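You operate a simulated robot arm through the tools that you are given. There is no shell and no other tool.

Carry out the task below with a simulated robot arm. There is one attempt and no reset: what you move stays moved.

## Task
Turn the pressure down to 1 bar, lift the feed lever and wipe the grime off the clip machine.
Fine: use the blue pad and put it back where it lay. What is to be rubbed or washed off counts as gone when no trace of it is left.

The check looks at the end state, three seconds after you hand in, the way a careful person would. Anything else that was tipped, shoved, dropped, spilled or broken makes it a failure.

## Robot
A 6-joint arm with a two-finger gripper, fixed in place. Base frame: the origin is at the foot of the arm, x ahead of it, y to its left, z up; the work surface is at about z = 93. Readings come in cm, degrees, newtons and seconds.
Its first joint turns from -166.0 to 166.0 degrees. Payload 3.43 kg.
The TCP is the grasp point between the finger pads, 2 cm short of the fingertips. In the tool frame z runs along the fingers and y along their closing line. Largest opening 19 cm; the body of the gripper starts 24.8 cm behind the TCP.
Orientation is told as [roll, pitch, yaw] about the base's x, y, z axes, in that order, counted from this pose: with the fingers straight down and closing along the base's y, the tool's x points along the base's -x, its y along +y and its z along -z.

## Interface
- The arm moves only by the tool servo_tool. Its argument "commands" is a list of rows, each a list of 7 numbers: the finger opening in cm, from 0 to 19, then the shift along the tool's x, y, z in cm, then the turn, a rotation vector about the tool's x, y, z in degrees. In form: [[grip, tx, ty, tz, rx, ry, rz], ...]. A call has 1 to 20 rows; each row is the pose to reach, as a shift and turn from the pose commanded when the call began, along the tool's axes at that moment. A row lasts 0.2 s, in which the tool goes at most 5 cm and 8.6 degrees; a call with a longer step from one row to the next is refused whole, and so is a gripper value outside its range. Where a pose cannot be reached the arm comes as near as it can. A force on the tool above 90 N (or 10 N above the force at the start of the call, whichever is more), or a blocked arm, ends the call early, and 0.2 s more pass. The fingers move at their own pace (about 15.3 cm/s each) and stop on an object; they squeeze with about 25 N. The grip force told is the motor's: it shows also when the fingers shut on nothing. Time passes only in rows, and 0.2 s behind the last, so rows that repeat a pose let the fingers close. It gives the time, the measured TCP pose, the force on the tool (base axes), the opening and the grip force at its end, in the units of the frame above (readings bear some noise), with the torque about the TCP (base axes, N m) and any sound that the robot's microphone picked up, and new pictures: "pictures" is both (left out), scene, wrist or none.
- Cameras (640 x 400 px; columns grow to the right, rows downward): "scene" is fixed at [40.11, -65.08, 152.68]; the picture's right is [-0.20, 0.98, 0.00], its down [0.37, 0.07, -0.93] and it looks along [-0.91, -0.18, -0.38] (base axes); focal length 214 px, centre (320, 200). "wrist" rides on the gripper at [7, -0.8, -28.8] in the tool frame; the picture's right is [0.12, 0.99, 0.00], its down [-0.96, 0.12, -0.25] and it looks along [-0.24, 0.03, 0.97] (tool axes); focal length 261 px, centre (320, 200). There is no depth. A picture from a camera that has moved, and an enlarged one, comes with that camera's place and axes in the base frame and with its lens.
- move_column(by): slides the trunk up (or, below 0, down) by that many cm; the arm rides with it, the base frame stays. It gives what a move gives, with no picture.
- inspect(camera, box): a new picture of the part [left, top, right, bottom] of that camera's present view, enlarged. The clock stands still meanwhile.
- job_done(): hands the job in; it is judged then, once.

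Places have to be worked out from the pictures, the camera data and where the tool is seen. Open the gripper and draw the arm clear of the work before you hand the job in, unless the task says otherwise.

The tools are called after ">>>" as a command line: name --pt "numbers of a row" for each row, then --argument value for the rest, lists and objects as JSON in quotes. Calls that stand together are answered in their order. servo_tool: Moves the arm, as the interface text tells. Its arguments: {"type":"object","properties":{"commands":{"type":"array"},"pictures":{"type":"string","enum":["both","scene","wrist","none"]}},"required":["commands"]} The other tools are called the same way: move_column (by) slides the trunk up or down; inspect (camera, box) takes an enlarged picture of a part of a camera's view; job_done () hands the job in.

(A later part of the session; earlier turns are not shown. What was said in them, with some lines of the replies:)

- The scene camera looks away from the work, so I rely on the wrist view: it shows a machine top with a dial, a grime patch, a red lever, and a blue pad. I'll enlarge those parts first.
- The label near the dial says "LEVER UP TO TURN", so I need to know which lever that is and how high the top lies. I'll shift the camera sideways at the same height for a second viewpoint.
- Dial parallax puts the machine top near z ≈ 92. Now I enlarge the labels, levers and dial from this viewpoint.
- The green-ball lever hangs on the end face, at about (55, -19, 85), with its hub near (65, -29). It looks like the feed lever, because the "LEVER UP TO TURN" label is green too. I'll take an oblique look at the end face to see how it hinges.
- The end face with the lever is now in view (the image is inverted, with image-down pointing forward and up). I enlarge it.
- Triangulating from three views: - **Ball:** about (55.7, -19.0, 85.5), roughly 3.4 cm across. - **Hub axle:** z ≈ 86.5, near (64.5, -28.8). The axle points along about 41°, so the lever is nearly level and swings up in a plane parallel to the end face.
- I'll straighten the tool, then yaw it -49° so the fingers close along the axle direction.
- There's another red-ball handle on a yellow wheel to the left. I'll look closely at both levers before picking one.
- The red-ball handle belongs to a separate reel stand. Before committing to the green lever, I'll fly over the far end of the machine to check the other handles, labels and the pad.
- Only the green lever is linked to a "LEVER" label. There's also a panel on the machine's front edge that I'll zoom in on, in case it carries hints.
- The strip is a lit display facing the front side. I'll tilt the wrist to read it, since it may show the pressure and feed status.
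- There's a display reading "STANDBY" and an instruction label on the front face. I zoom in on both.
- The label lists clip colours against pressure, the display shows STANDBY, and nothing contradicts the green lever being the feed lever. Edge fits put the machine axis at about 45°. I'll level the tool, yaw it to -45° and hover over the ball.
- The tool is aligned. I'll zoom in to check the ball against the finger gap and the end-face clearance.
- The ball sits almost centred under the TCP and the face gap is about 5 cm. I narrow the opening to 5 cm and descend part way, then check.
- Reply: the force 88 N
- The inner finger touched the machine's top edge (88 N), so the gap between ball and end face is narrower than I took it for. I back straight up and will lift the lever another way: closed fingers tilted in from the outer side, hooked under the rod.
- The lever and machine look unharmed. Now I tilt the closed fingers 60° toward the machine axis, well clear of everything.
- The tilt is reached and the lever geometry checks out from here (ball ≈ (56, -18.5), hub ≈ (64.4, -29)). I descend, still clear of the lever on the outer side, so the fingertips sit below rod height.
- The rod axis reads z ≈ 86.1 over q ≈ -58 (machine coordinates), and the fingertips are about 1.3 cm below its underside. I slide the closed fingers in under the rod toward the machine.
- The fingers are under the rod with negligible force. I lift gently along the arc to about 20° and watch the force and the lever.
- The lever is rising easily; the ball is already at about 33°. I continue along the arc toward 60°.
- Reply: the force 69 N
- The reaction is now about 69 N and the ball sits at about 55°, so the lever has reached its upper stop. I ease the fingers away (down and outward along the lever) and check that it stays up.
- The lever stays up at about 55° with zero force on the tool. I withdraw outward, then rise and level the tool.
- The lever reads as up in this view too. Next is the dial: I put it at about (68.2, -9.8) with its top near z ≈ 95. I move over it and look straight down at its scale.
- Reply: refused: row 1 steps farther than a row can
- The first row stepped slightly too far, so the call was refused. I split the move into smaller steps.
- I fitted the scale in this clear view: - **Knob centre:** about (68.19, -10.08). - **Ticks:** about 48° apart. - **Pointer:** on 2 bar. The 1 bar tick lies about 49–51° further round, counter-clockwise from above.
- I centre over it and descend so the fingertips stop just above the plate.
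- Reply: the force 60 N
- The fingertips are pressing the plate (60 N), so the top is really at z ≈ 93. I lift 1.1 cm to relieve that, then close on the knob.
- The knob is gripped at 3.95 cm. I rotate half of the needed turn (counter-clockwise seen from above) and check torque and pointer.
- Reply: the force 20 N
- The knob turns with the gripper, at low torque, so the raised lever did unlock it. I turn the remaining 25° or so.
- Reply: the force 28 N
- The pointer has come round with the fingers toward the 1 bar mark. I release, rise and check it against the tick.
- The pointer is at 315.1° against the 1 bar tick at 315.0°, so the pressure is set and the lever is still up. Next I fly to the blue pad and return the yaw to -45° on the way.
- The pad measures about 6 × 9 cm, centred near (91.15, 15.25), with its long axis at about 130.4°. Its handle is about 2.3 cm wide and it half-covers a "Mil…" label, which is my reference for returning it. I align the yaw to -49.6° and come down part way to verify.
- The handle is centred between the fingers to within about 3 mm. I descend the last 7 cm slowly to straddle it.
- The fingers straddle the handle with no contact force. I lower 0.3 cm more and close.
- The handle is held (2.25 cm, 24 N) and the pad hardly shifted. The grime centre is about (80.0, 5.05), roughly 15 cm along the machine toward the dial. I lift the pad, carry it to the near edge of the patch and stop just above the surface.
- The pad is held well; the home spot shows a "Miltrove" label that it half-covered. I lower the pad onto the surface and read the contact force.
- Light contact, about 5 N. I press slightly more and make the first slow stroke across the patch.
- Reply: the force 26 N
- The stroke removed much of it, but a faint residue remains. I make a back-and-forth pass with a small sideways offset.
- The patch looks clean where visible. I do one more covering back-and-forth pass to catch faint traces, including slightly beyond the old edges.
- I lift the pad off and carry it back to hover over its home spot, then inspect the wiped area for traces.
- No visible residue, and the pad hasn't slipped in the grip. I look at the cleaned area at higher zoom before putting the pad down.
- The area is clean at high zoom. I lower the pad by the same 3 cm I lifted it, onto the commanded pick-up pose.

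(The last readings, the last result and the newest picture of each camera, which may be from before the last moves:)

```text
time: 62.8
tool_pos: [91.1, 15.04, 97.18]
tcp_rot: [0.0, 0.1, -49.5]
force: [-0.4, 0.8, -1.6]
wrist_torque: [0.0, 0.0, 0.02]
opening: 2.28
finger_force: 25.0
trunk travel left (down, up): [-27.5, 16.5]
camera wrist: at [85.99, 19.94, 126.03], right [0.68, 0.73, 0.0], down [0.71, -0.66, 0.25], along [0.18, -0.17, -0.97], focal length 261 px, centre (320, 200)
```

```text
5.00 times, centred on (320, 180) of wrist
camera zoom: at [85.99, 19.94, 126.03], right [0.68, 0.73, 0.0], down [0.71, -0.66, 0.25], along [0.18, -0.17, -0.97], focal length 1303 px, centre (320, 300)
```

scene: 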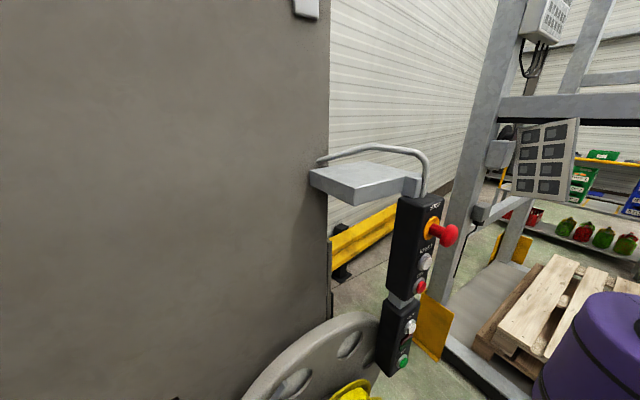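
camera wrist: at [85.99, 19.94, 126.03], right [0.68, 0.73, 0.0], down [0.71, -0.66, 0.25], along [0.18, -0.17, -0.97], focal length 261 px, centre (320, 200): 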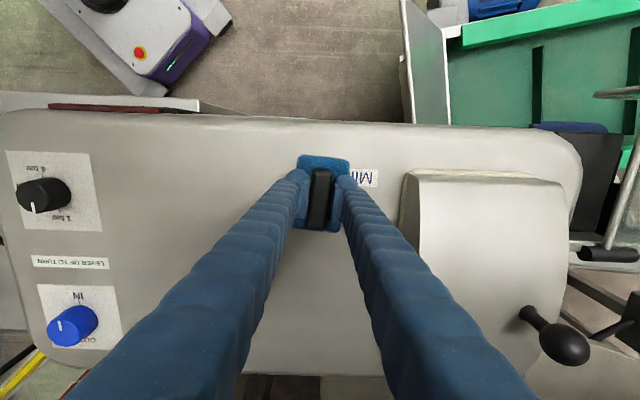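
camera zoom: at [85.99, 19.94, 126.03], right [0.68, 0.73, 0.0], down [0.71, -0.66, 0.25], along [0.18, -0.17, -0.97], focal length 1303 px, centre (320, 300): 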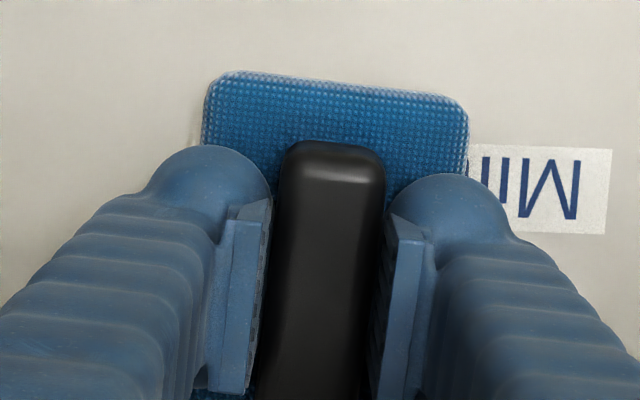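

The force reading shows the pad still hangs a hair above the surface. Against the label it sits about 0.15 cm toward the dial, so I correct that, set it down with light contact and release.

>>> servo_tool --pt "1.4 0 0.17 0 0 0 0" --pt "1.4 0 0.17 0.06 0 0 0" --pt "1.4 0 0.17 0.12 0 0 0" --pt "1.4 0 0.17 0.12 0 0 0" --pictures "wrist"

>>> inspect --camera "wrist" --box '[256, 140, 384, 220]'

```text
time: 63.8
tool_pos: [91.44, 15.23, 97.3]
tcp_rot: [0.0, 0.1, -49.7]
force: [-0.4, 0.8, 4.1]
wrist_torque: [0.02, 0.0, 0.0]
opening: 2.29
finger_force: 25.6
trunk travel left (down, up): [-27.5, 16.5]
camera wrist: at [86.15, 20.08, 125.98], right [0.68, 0.73, 0.0], down [0.71, -0.66, 0.25], along [0.18, -0.17, -0.97], focal length 261 px, centre (320, 200)
```

wrist: 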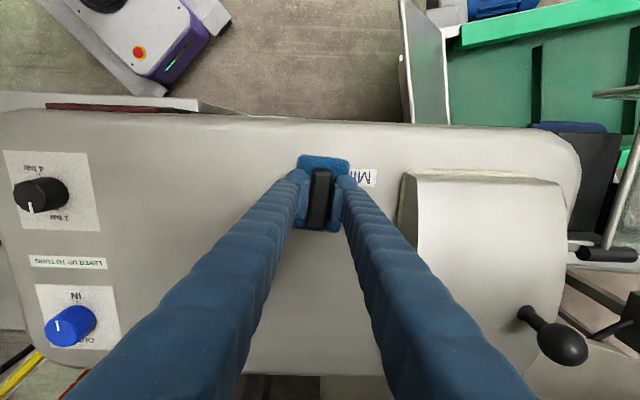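

```text
5.00 times, centred on (320, 180) of wrist
camera zoom: at [86.15, 20.08, 125.98], right [0.68, 0.73, 0.0], down [0.71, -0.66, 0.25], along [0.18, -0.17, -0.97], focal length 1303 px, centre (320, 300)
```

zoom: 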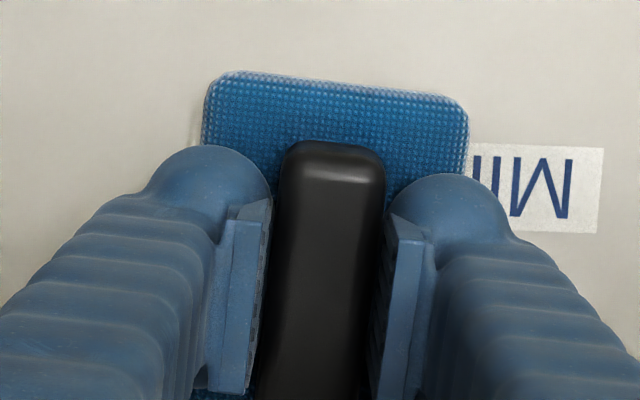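

The pad-to-label offset now matches the original view to within a pixel or so. I open the fingers gently and rise straight up.

>>> servo_tool --pt "2.6 0 0 0 0 0 0" --pt "3.4 0 0 0 0 0 0" --pt "4.4 0 0 0 0 0 0" --pt "5 0 0 0 0 0 0" --pt "5 0 0 -2 0 0 0" --pt "5 0 0 -5 0 0 0" --pt "5 0 0 -7.42 0 0 0" --pt "5 0 0 -7.42 0 0 0" --pictures "wrist"

>>> inspect --camera "wrist" --box '[256, 140, 384, 220]'

```text
time: 65.6
tool_pos: [91.57, 15.3, 104.39]
tcp_rot: [-0.1, 0.1, -49.5]
force: [0.3, 0.6, -0.6]
wrist_torque: [0.0, 0.02, -0.01]
opening: 5.02
finger_force: 0.1
trunk travel left (down, up): [-27.5, 16.5]
camera wrist: at [86.29, 20.15, 133.26], right [0.68, 0.73, 0.0], down [0.71, -0.66, 0.24], along [0.18, -0.17, -0.97], focal length 261 px, centre (320, 200)
```

wrist: 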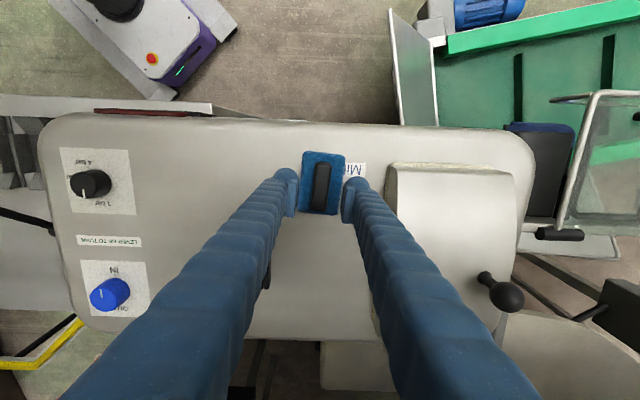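

```text
5.00 times, centred on (320, 180) of wrist
camera zoom: at [86.29, 20.15, 133.26], right [0.68, 0.73, 0.0], down [0.71, -0.66, 0.24], along [0.18, -0.17, -0.97], focal length 1303 px, centre (320, 300)
```

zoom: 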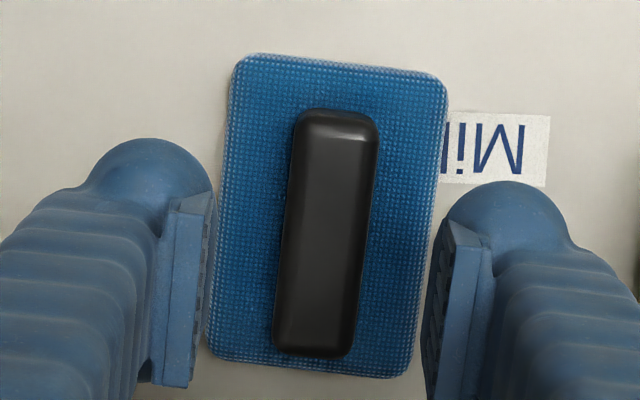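

The pad is back in place: same angle, and within about 2–3 mm of its old position by the label. I open wide, rise and return to the start pose to check the whole top.

>>> servo_tool --pt "5 0 0 -4 0 0 0" --pt "6 0 0 -8.5 0 0 0" --pt "8 0 0 -13 0 0 0" --pt "10 0.5 -2 -17 0 0 -6" --pt "12 1 -5 -20 0 0 -12" --pt "15 1.8 -9 -22 0 0 -19" --pt "19 2.5 -13 -24 0 0 -27" --pt "19 3.3 -17 -25 0 0 -35" --pt "19 4.07 -19.9 -25 0 0 -43" --pt "19 4.07 -19.9 -25 0 0 -49.6" --pt "19 4.07 -19.9 -25 0 0 -49.6" --pictures "both"

>>> inspect --camera "wrist" --box '[160, 60, 320, 160]'

>>> inspect --camera "wrist" --box '[230, 160, 390, 260]'

```text
time: 68.0
tool_pos: [73.73, 5.36, 129.68]
tcp_rot: [0.1, 0.1, 0.1]
force: [0.0, 0.3, -0.3]
wrist_torque: [0.02, -0.01, -0.02]
opening: 19.0
finger_force: 0.0
trunk travel left (down, up): [-27.5, 16.5]
camera wrist: at [66.57, 4.53, 158.44], right [-0.12, 0.99, 0.0], down [0.96, 0.12, 0.25], along [0.24, 0.03, -0.97], focal length 261 px, centre (320, 200)
```

scene: 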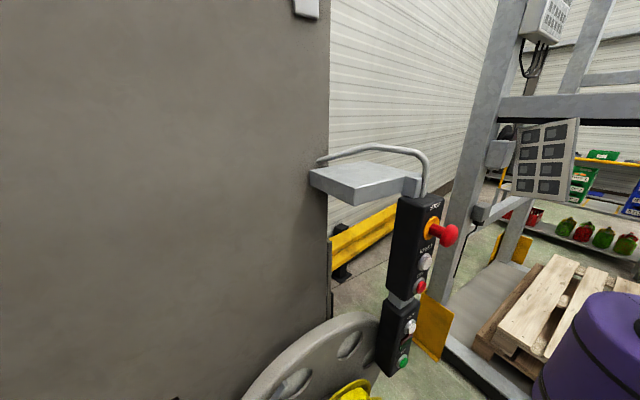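
wrist: 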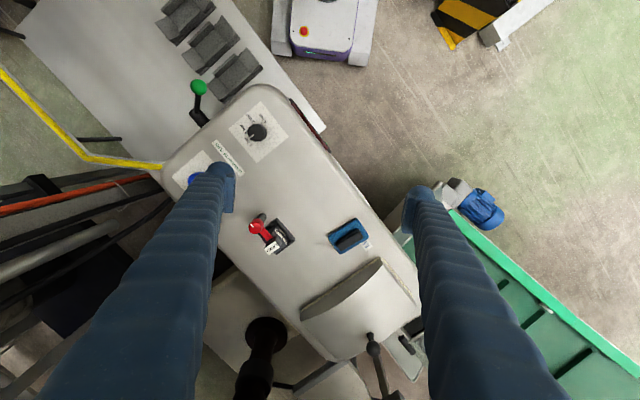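

```text
4.00 times, centred on (240, 110) of wrist
camera zoom: at [66.57, 4.53, 158.44], right [-0.12, 0.99, 0.0], down [0.96, 0.12, 0.25], along [0.24, 0.03, -0.97], focal length 1043 px, centre (640, 560)
```

zoom: 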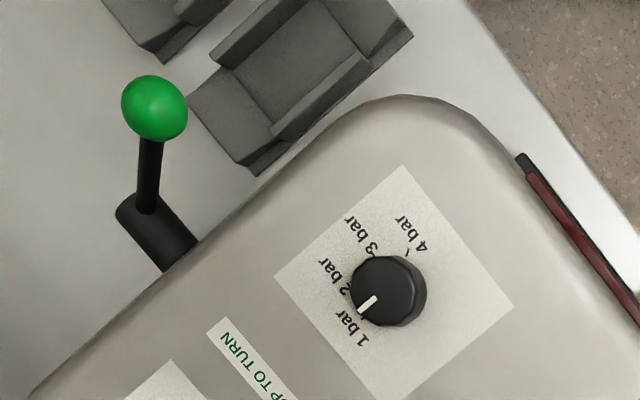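

```text
4.00 times, centred on (310, 210) of wrist
camera zoom: at [66.57, 4.53, 158.44], right [-0.12, 0.99, 0.0], down [0.96, 0.12, 0.25], along [0.24, 0.03, -0.97], focal length 1043 px, centre (360, 160)
```

zoom: 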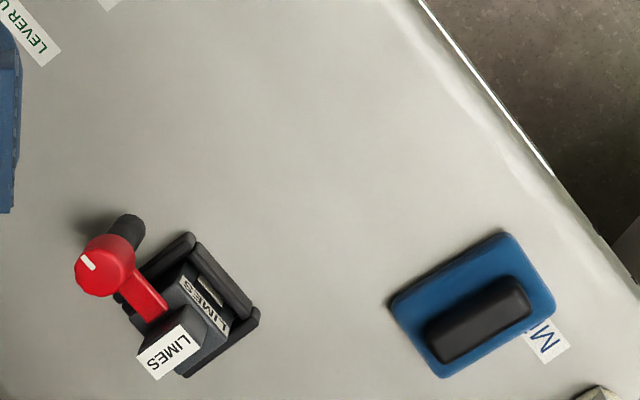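

Against the first picture: the grime is gone, the dial is on 1 bar, the lever is up, the pad is back by its label and the LIMES gadget hasn't moved. One last high zoom of the wiped area and the dial.

>>> inspect --camera "wrist" --box '[285, 160, 349, 210]'

>>> inspect --camera "wrist" --box '[225, 100, 289, 150]'

>>> inspect --camera "wrist" --box '[310, 205, 390, 265]'

```text
8.00 times, centred on (317, 185) of wrist
camera zoom: at [66.57, 4.53, 158.44], right [-0.12, 0.99, 0.0], down [0.96, 0.12, 0.25], along [0.24, 0.03, -0.97], focal length 2085 px, centre (344, 320)
```

zoom: 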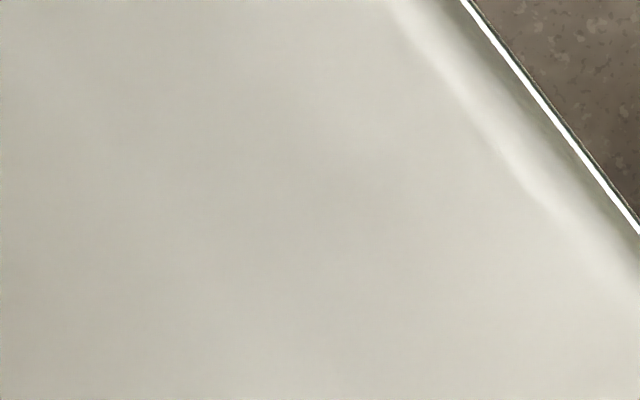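

```text
8.00 times, centred on (257, 125) of wrist
camera zoom: at [66.57, 4.53, 158.44], right [-0.12, 0.99, 0.0], down [0.96, 0.12, 0.25], along [0.24, 0.03, -0.97], focal length 2085 px, centre (824, 800)
```

zoom: 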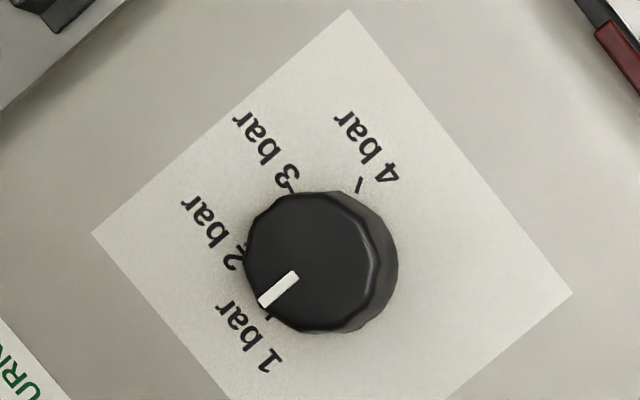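

```text
6.67 times, centred on (350, 235) of wrist
camera zoom: at [66.57, 4.53, 158.44], right [-0.12, 0.99, 0.0], down [0.96, 0.12, 0.25], along [0.24, 0.03, -0.97], focal length 1738 px, centre (120, -33)
```

zoom: 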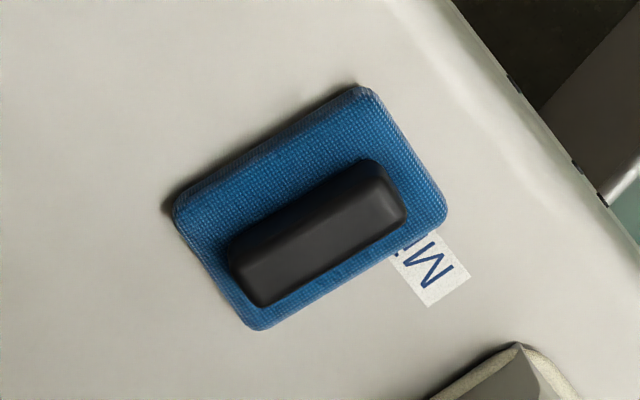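

There's a very slight shade variation in the wiped area, so I go closer with open fingers to judge whether it's lighting or residue.

>>> servo_tool --pt "19 -1 0 4 0 0 0" --pt "19 -2 0 8 0 0 0" --pt "19 -3 0.3 12 0 0 0" --pt "19 -3.3 0.5 16 0 0 0" --pt "19 -3.3 0.5 20 0 0 0" --pt "19 -3.3 0.5 22 0 0 0" --pt "19 -3.3 0.5 22 0 0 0" --pictures "wrist"

>>> inspect --camera "wrist" --box '[240, 110, 400, 210]'

>>> inspect --camera "wrist" --box '[270, 130, 366, 190]'

```text
time: 69.6
tool_pos: [77.0, 5.83, 107.56]
tcp_rot: [0.1, 0.1, 0.0]
force: [-0.5, 0.4, 0.3]
wrist_torque: [0.0, 0.01, 0.01]
opening: 18.99
finger_force: 0.0
trunk travel left (down, up): [-27.5, 16.5]
camera wrist: at [69.91, 4.95, 136.39], right [-0.12, 0.99, 0.0], down [0.96, 0.12, 0.25], along [0.24, 0.03, -0.97], focal length 261 px, centre (320, 200)
```

wrist: 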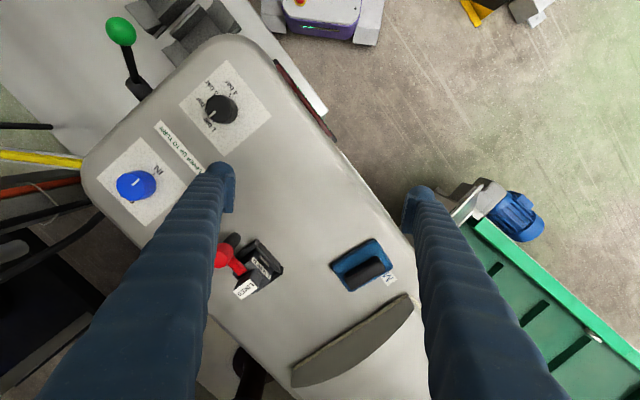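

```text
4.00 times, centred on (320, 160) of wrist
camera zoom: at [69.91, 4.95, 136.39], right [-0.12, 0.99, 0.0], down [0.96, 0.12, 0.25], along [0.24, 0.03, -0.97], focal length 1043 px, centre (320, 360)
```

zoom: 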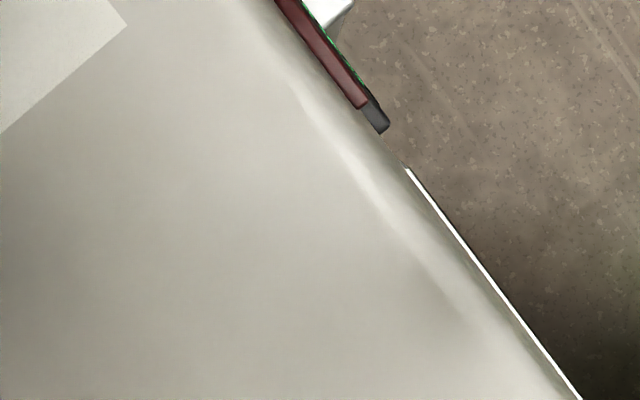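

```text
6.67 times, centred on (318, 160) of wrist
camera zoom: at [69.91, 4.95, 136.39], right [-0.12, 0.99, 0.0], down [0.96, 0.12, 0.25], along [0.24, 0.03, -0.97], focal length 1738 px, centre (333, 467)
```

zoom: 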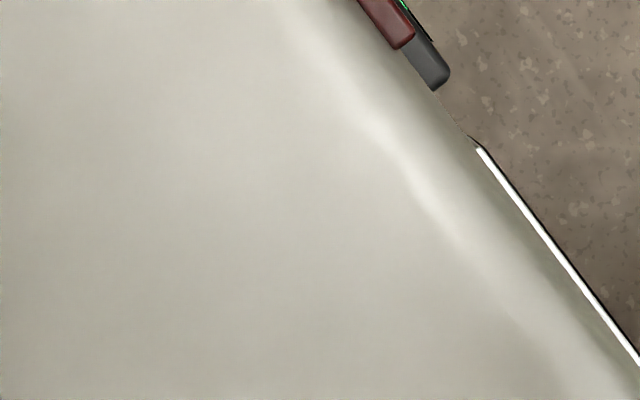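

The old patch centre projects to about (313, 193) here, so I zoom exactly there.

>>> inspect --camera "wrist" --box '[249, 153, 377, 233]'

>>> inspect --camera "wrist" --box '[281, 173, 345, 213]'

```text
5.00 times, centred on (313, 193) of wrist
camera zoom: at [69.91, 4.95, 136.39], right [-0.12, 0.99, 0.0], down [0.96, 0.12, 0.25], along [0.24, 0.03, -0.97], focal length 1303 px, centre (355, 235)
```

zoom: 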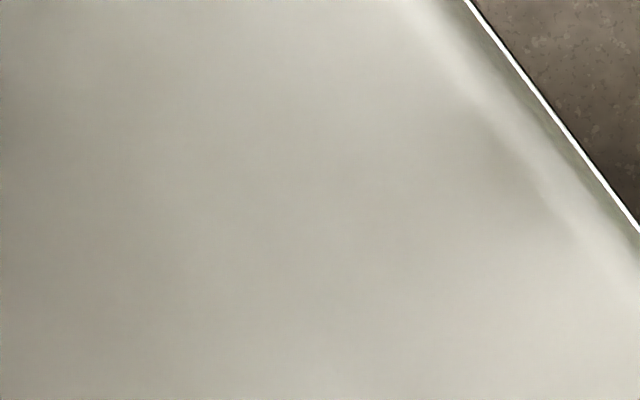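

```text
10.00 times, centred on (313, 193) of wrist
camera zoom: at [69.91, 4.95, 136.39], right [-0.12, 0.99, 0.0], down [0.96, 0.12, 0.25], along [0.24, 0.03, -0.97], focal length 2606 px, centre (390, 270)
```

zoom: 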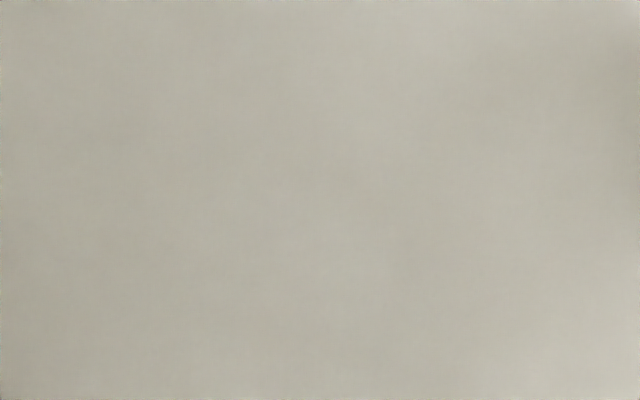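

The surface is uniformly clean; the soft shading shifts with the viewpoint, so it's lighting. I raise the arm back to its starting height with the gripper open.

>>> servo_tool --pt "19 0 0 -4 0 0 0" --pt "19 0.5 0 -8 0 0 0" --pt "19 1 0 -12 0 0 0" --pt "19 2 0 -16 0 0 0" --pt "19 3 0 -20 0 0 0" --pt "19 3.3 -0.5 -24 0 0 0" --pt "19 3.3 -0.5 -24 0 0 0" --pictures "wrist"

```text
time: 71.2
tool_pos: [73.77, 5.36, 131.7]
tcp_rot: [0.2, 0.2, 0.0]
force: [-0.6, 0.8, 0.2]
wrist_torque: [0.03, 0.0, 0.0]
opening: 18.98
finger_force: 0.1
trunk travel left (down, up): [-27.5, 16.5]
camera wrist: at [66.76, 4.54, 160.44], right [-0.12, 0.99, 0.0], down [0.96, 0.12, 0.25], along [0.24, 0.03, -0.97], focal length 261 px, centre (320, 200)
```

wrist: 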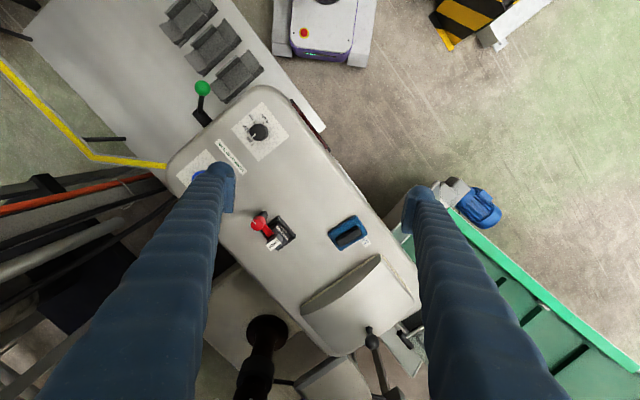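

The end state is in view: lever up, dial on 1 bar, grime gone, pad back by its label, everything else in place, and the arm clear with the gripper open. I hand the job in.

>>> job_done

```text
The job is handed in.
```

I've handed the job in: the pressure is at 1 bar, the feed lever is up, and the grime is wiped off the clip machine. The result of the check hasn't come back.

- **Pressure:** the dial pointer lines up with the 1 bar tick, within about half a degree by my reading. The dial turned freely once the lever was up, matching the "LEVER UP TO TURN" label.
- **Feed lever:** I took the green-ball lever on the end face to be the feed lever. Nothing on the machine names it, but it was the only handle tied to that label. I raised it to its upper stop, about 55° above level, and it stayed there.
- **Grime:** I wiped the patch with the blue pad in several passes. No trace showed at the highest zoom.
- **Pad:** it is back by the "Miltrove" label at the same angle, about 3–4 mm from where it lay.

**Contacts along the way:** the fingers pressed on the machine twice: about 88 N on the top edge near the lever and about 60 N on the dial plate. The lever also took about 69 N against its stop. I saw no marks in the later pictures, and nothing else looked moved.
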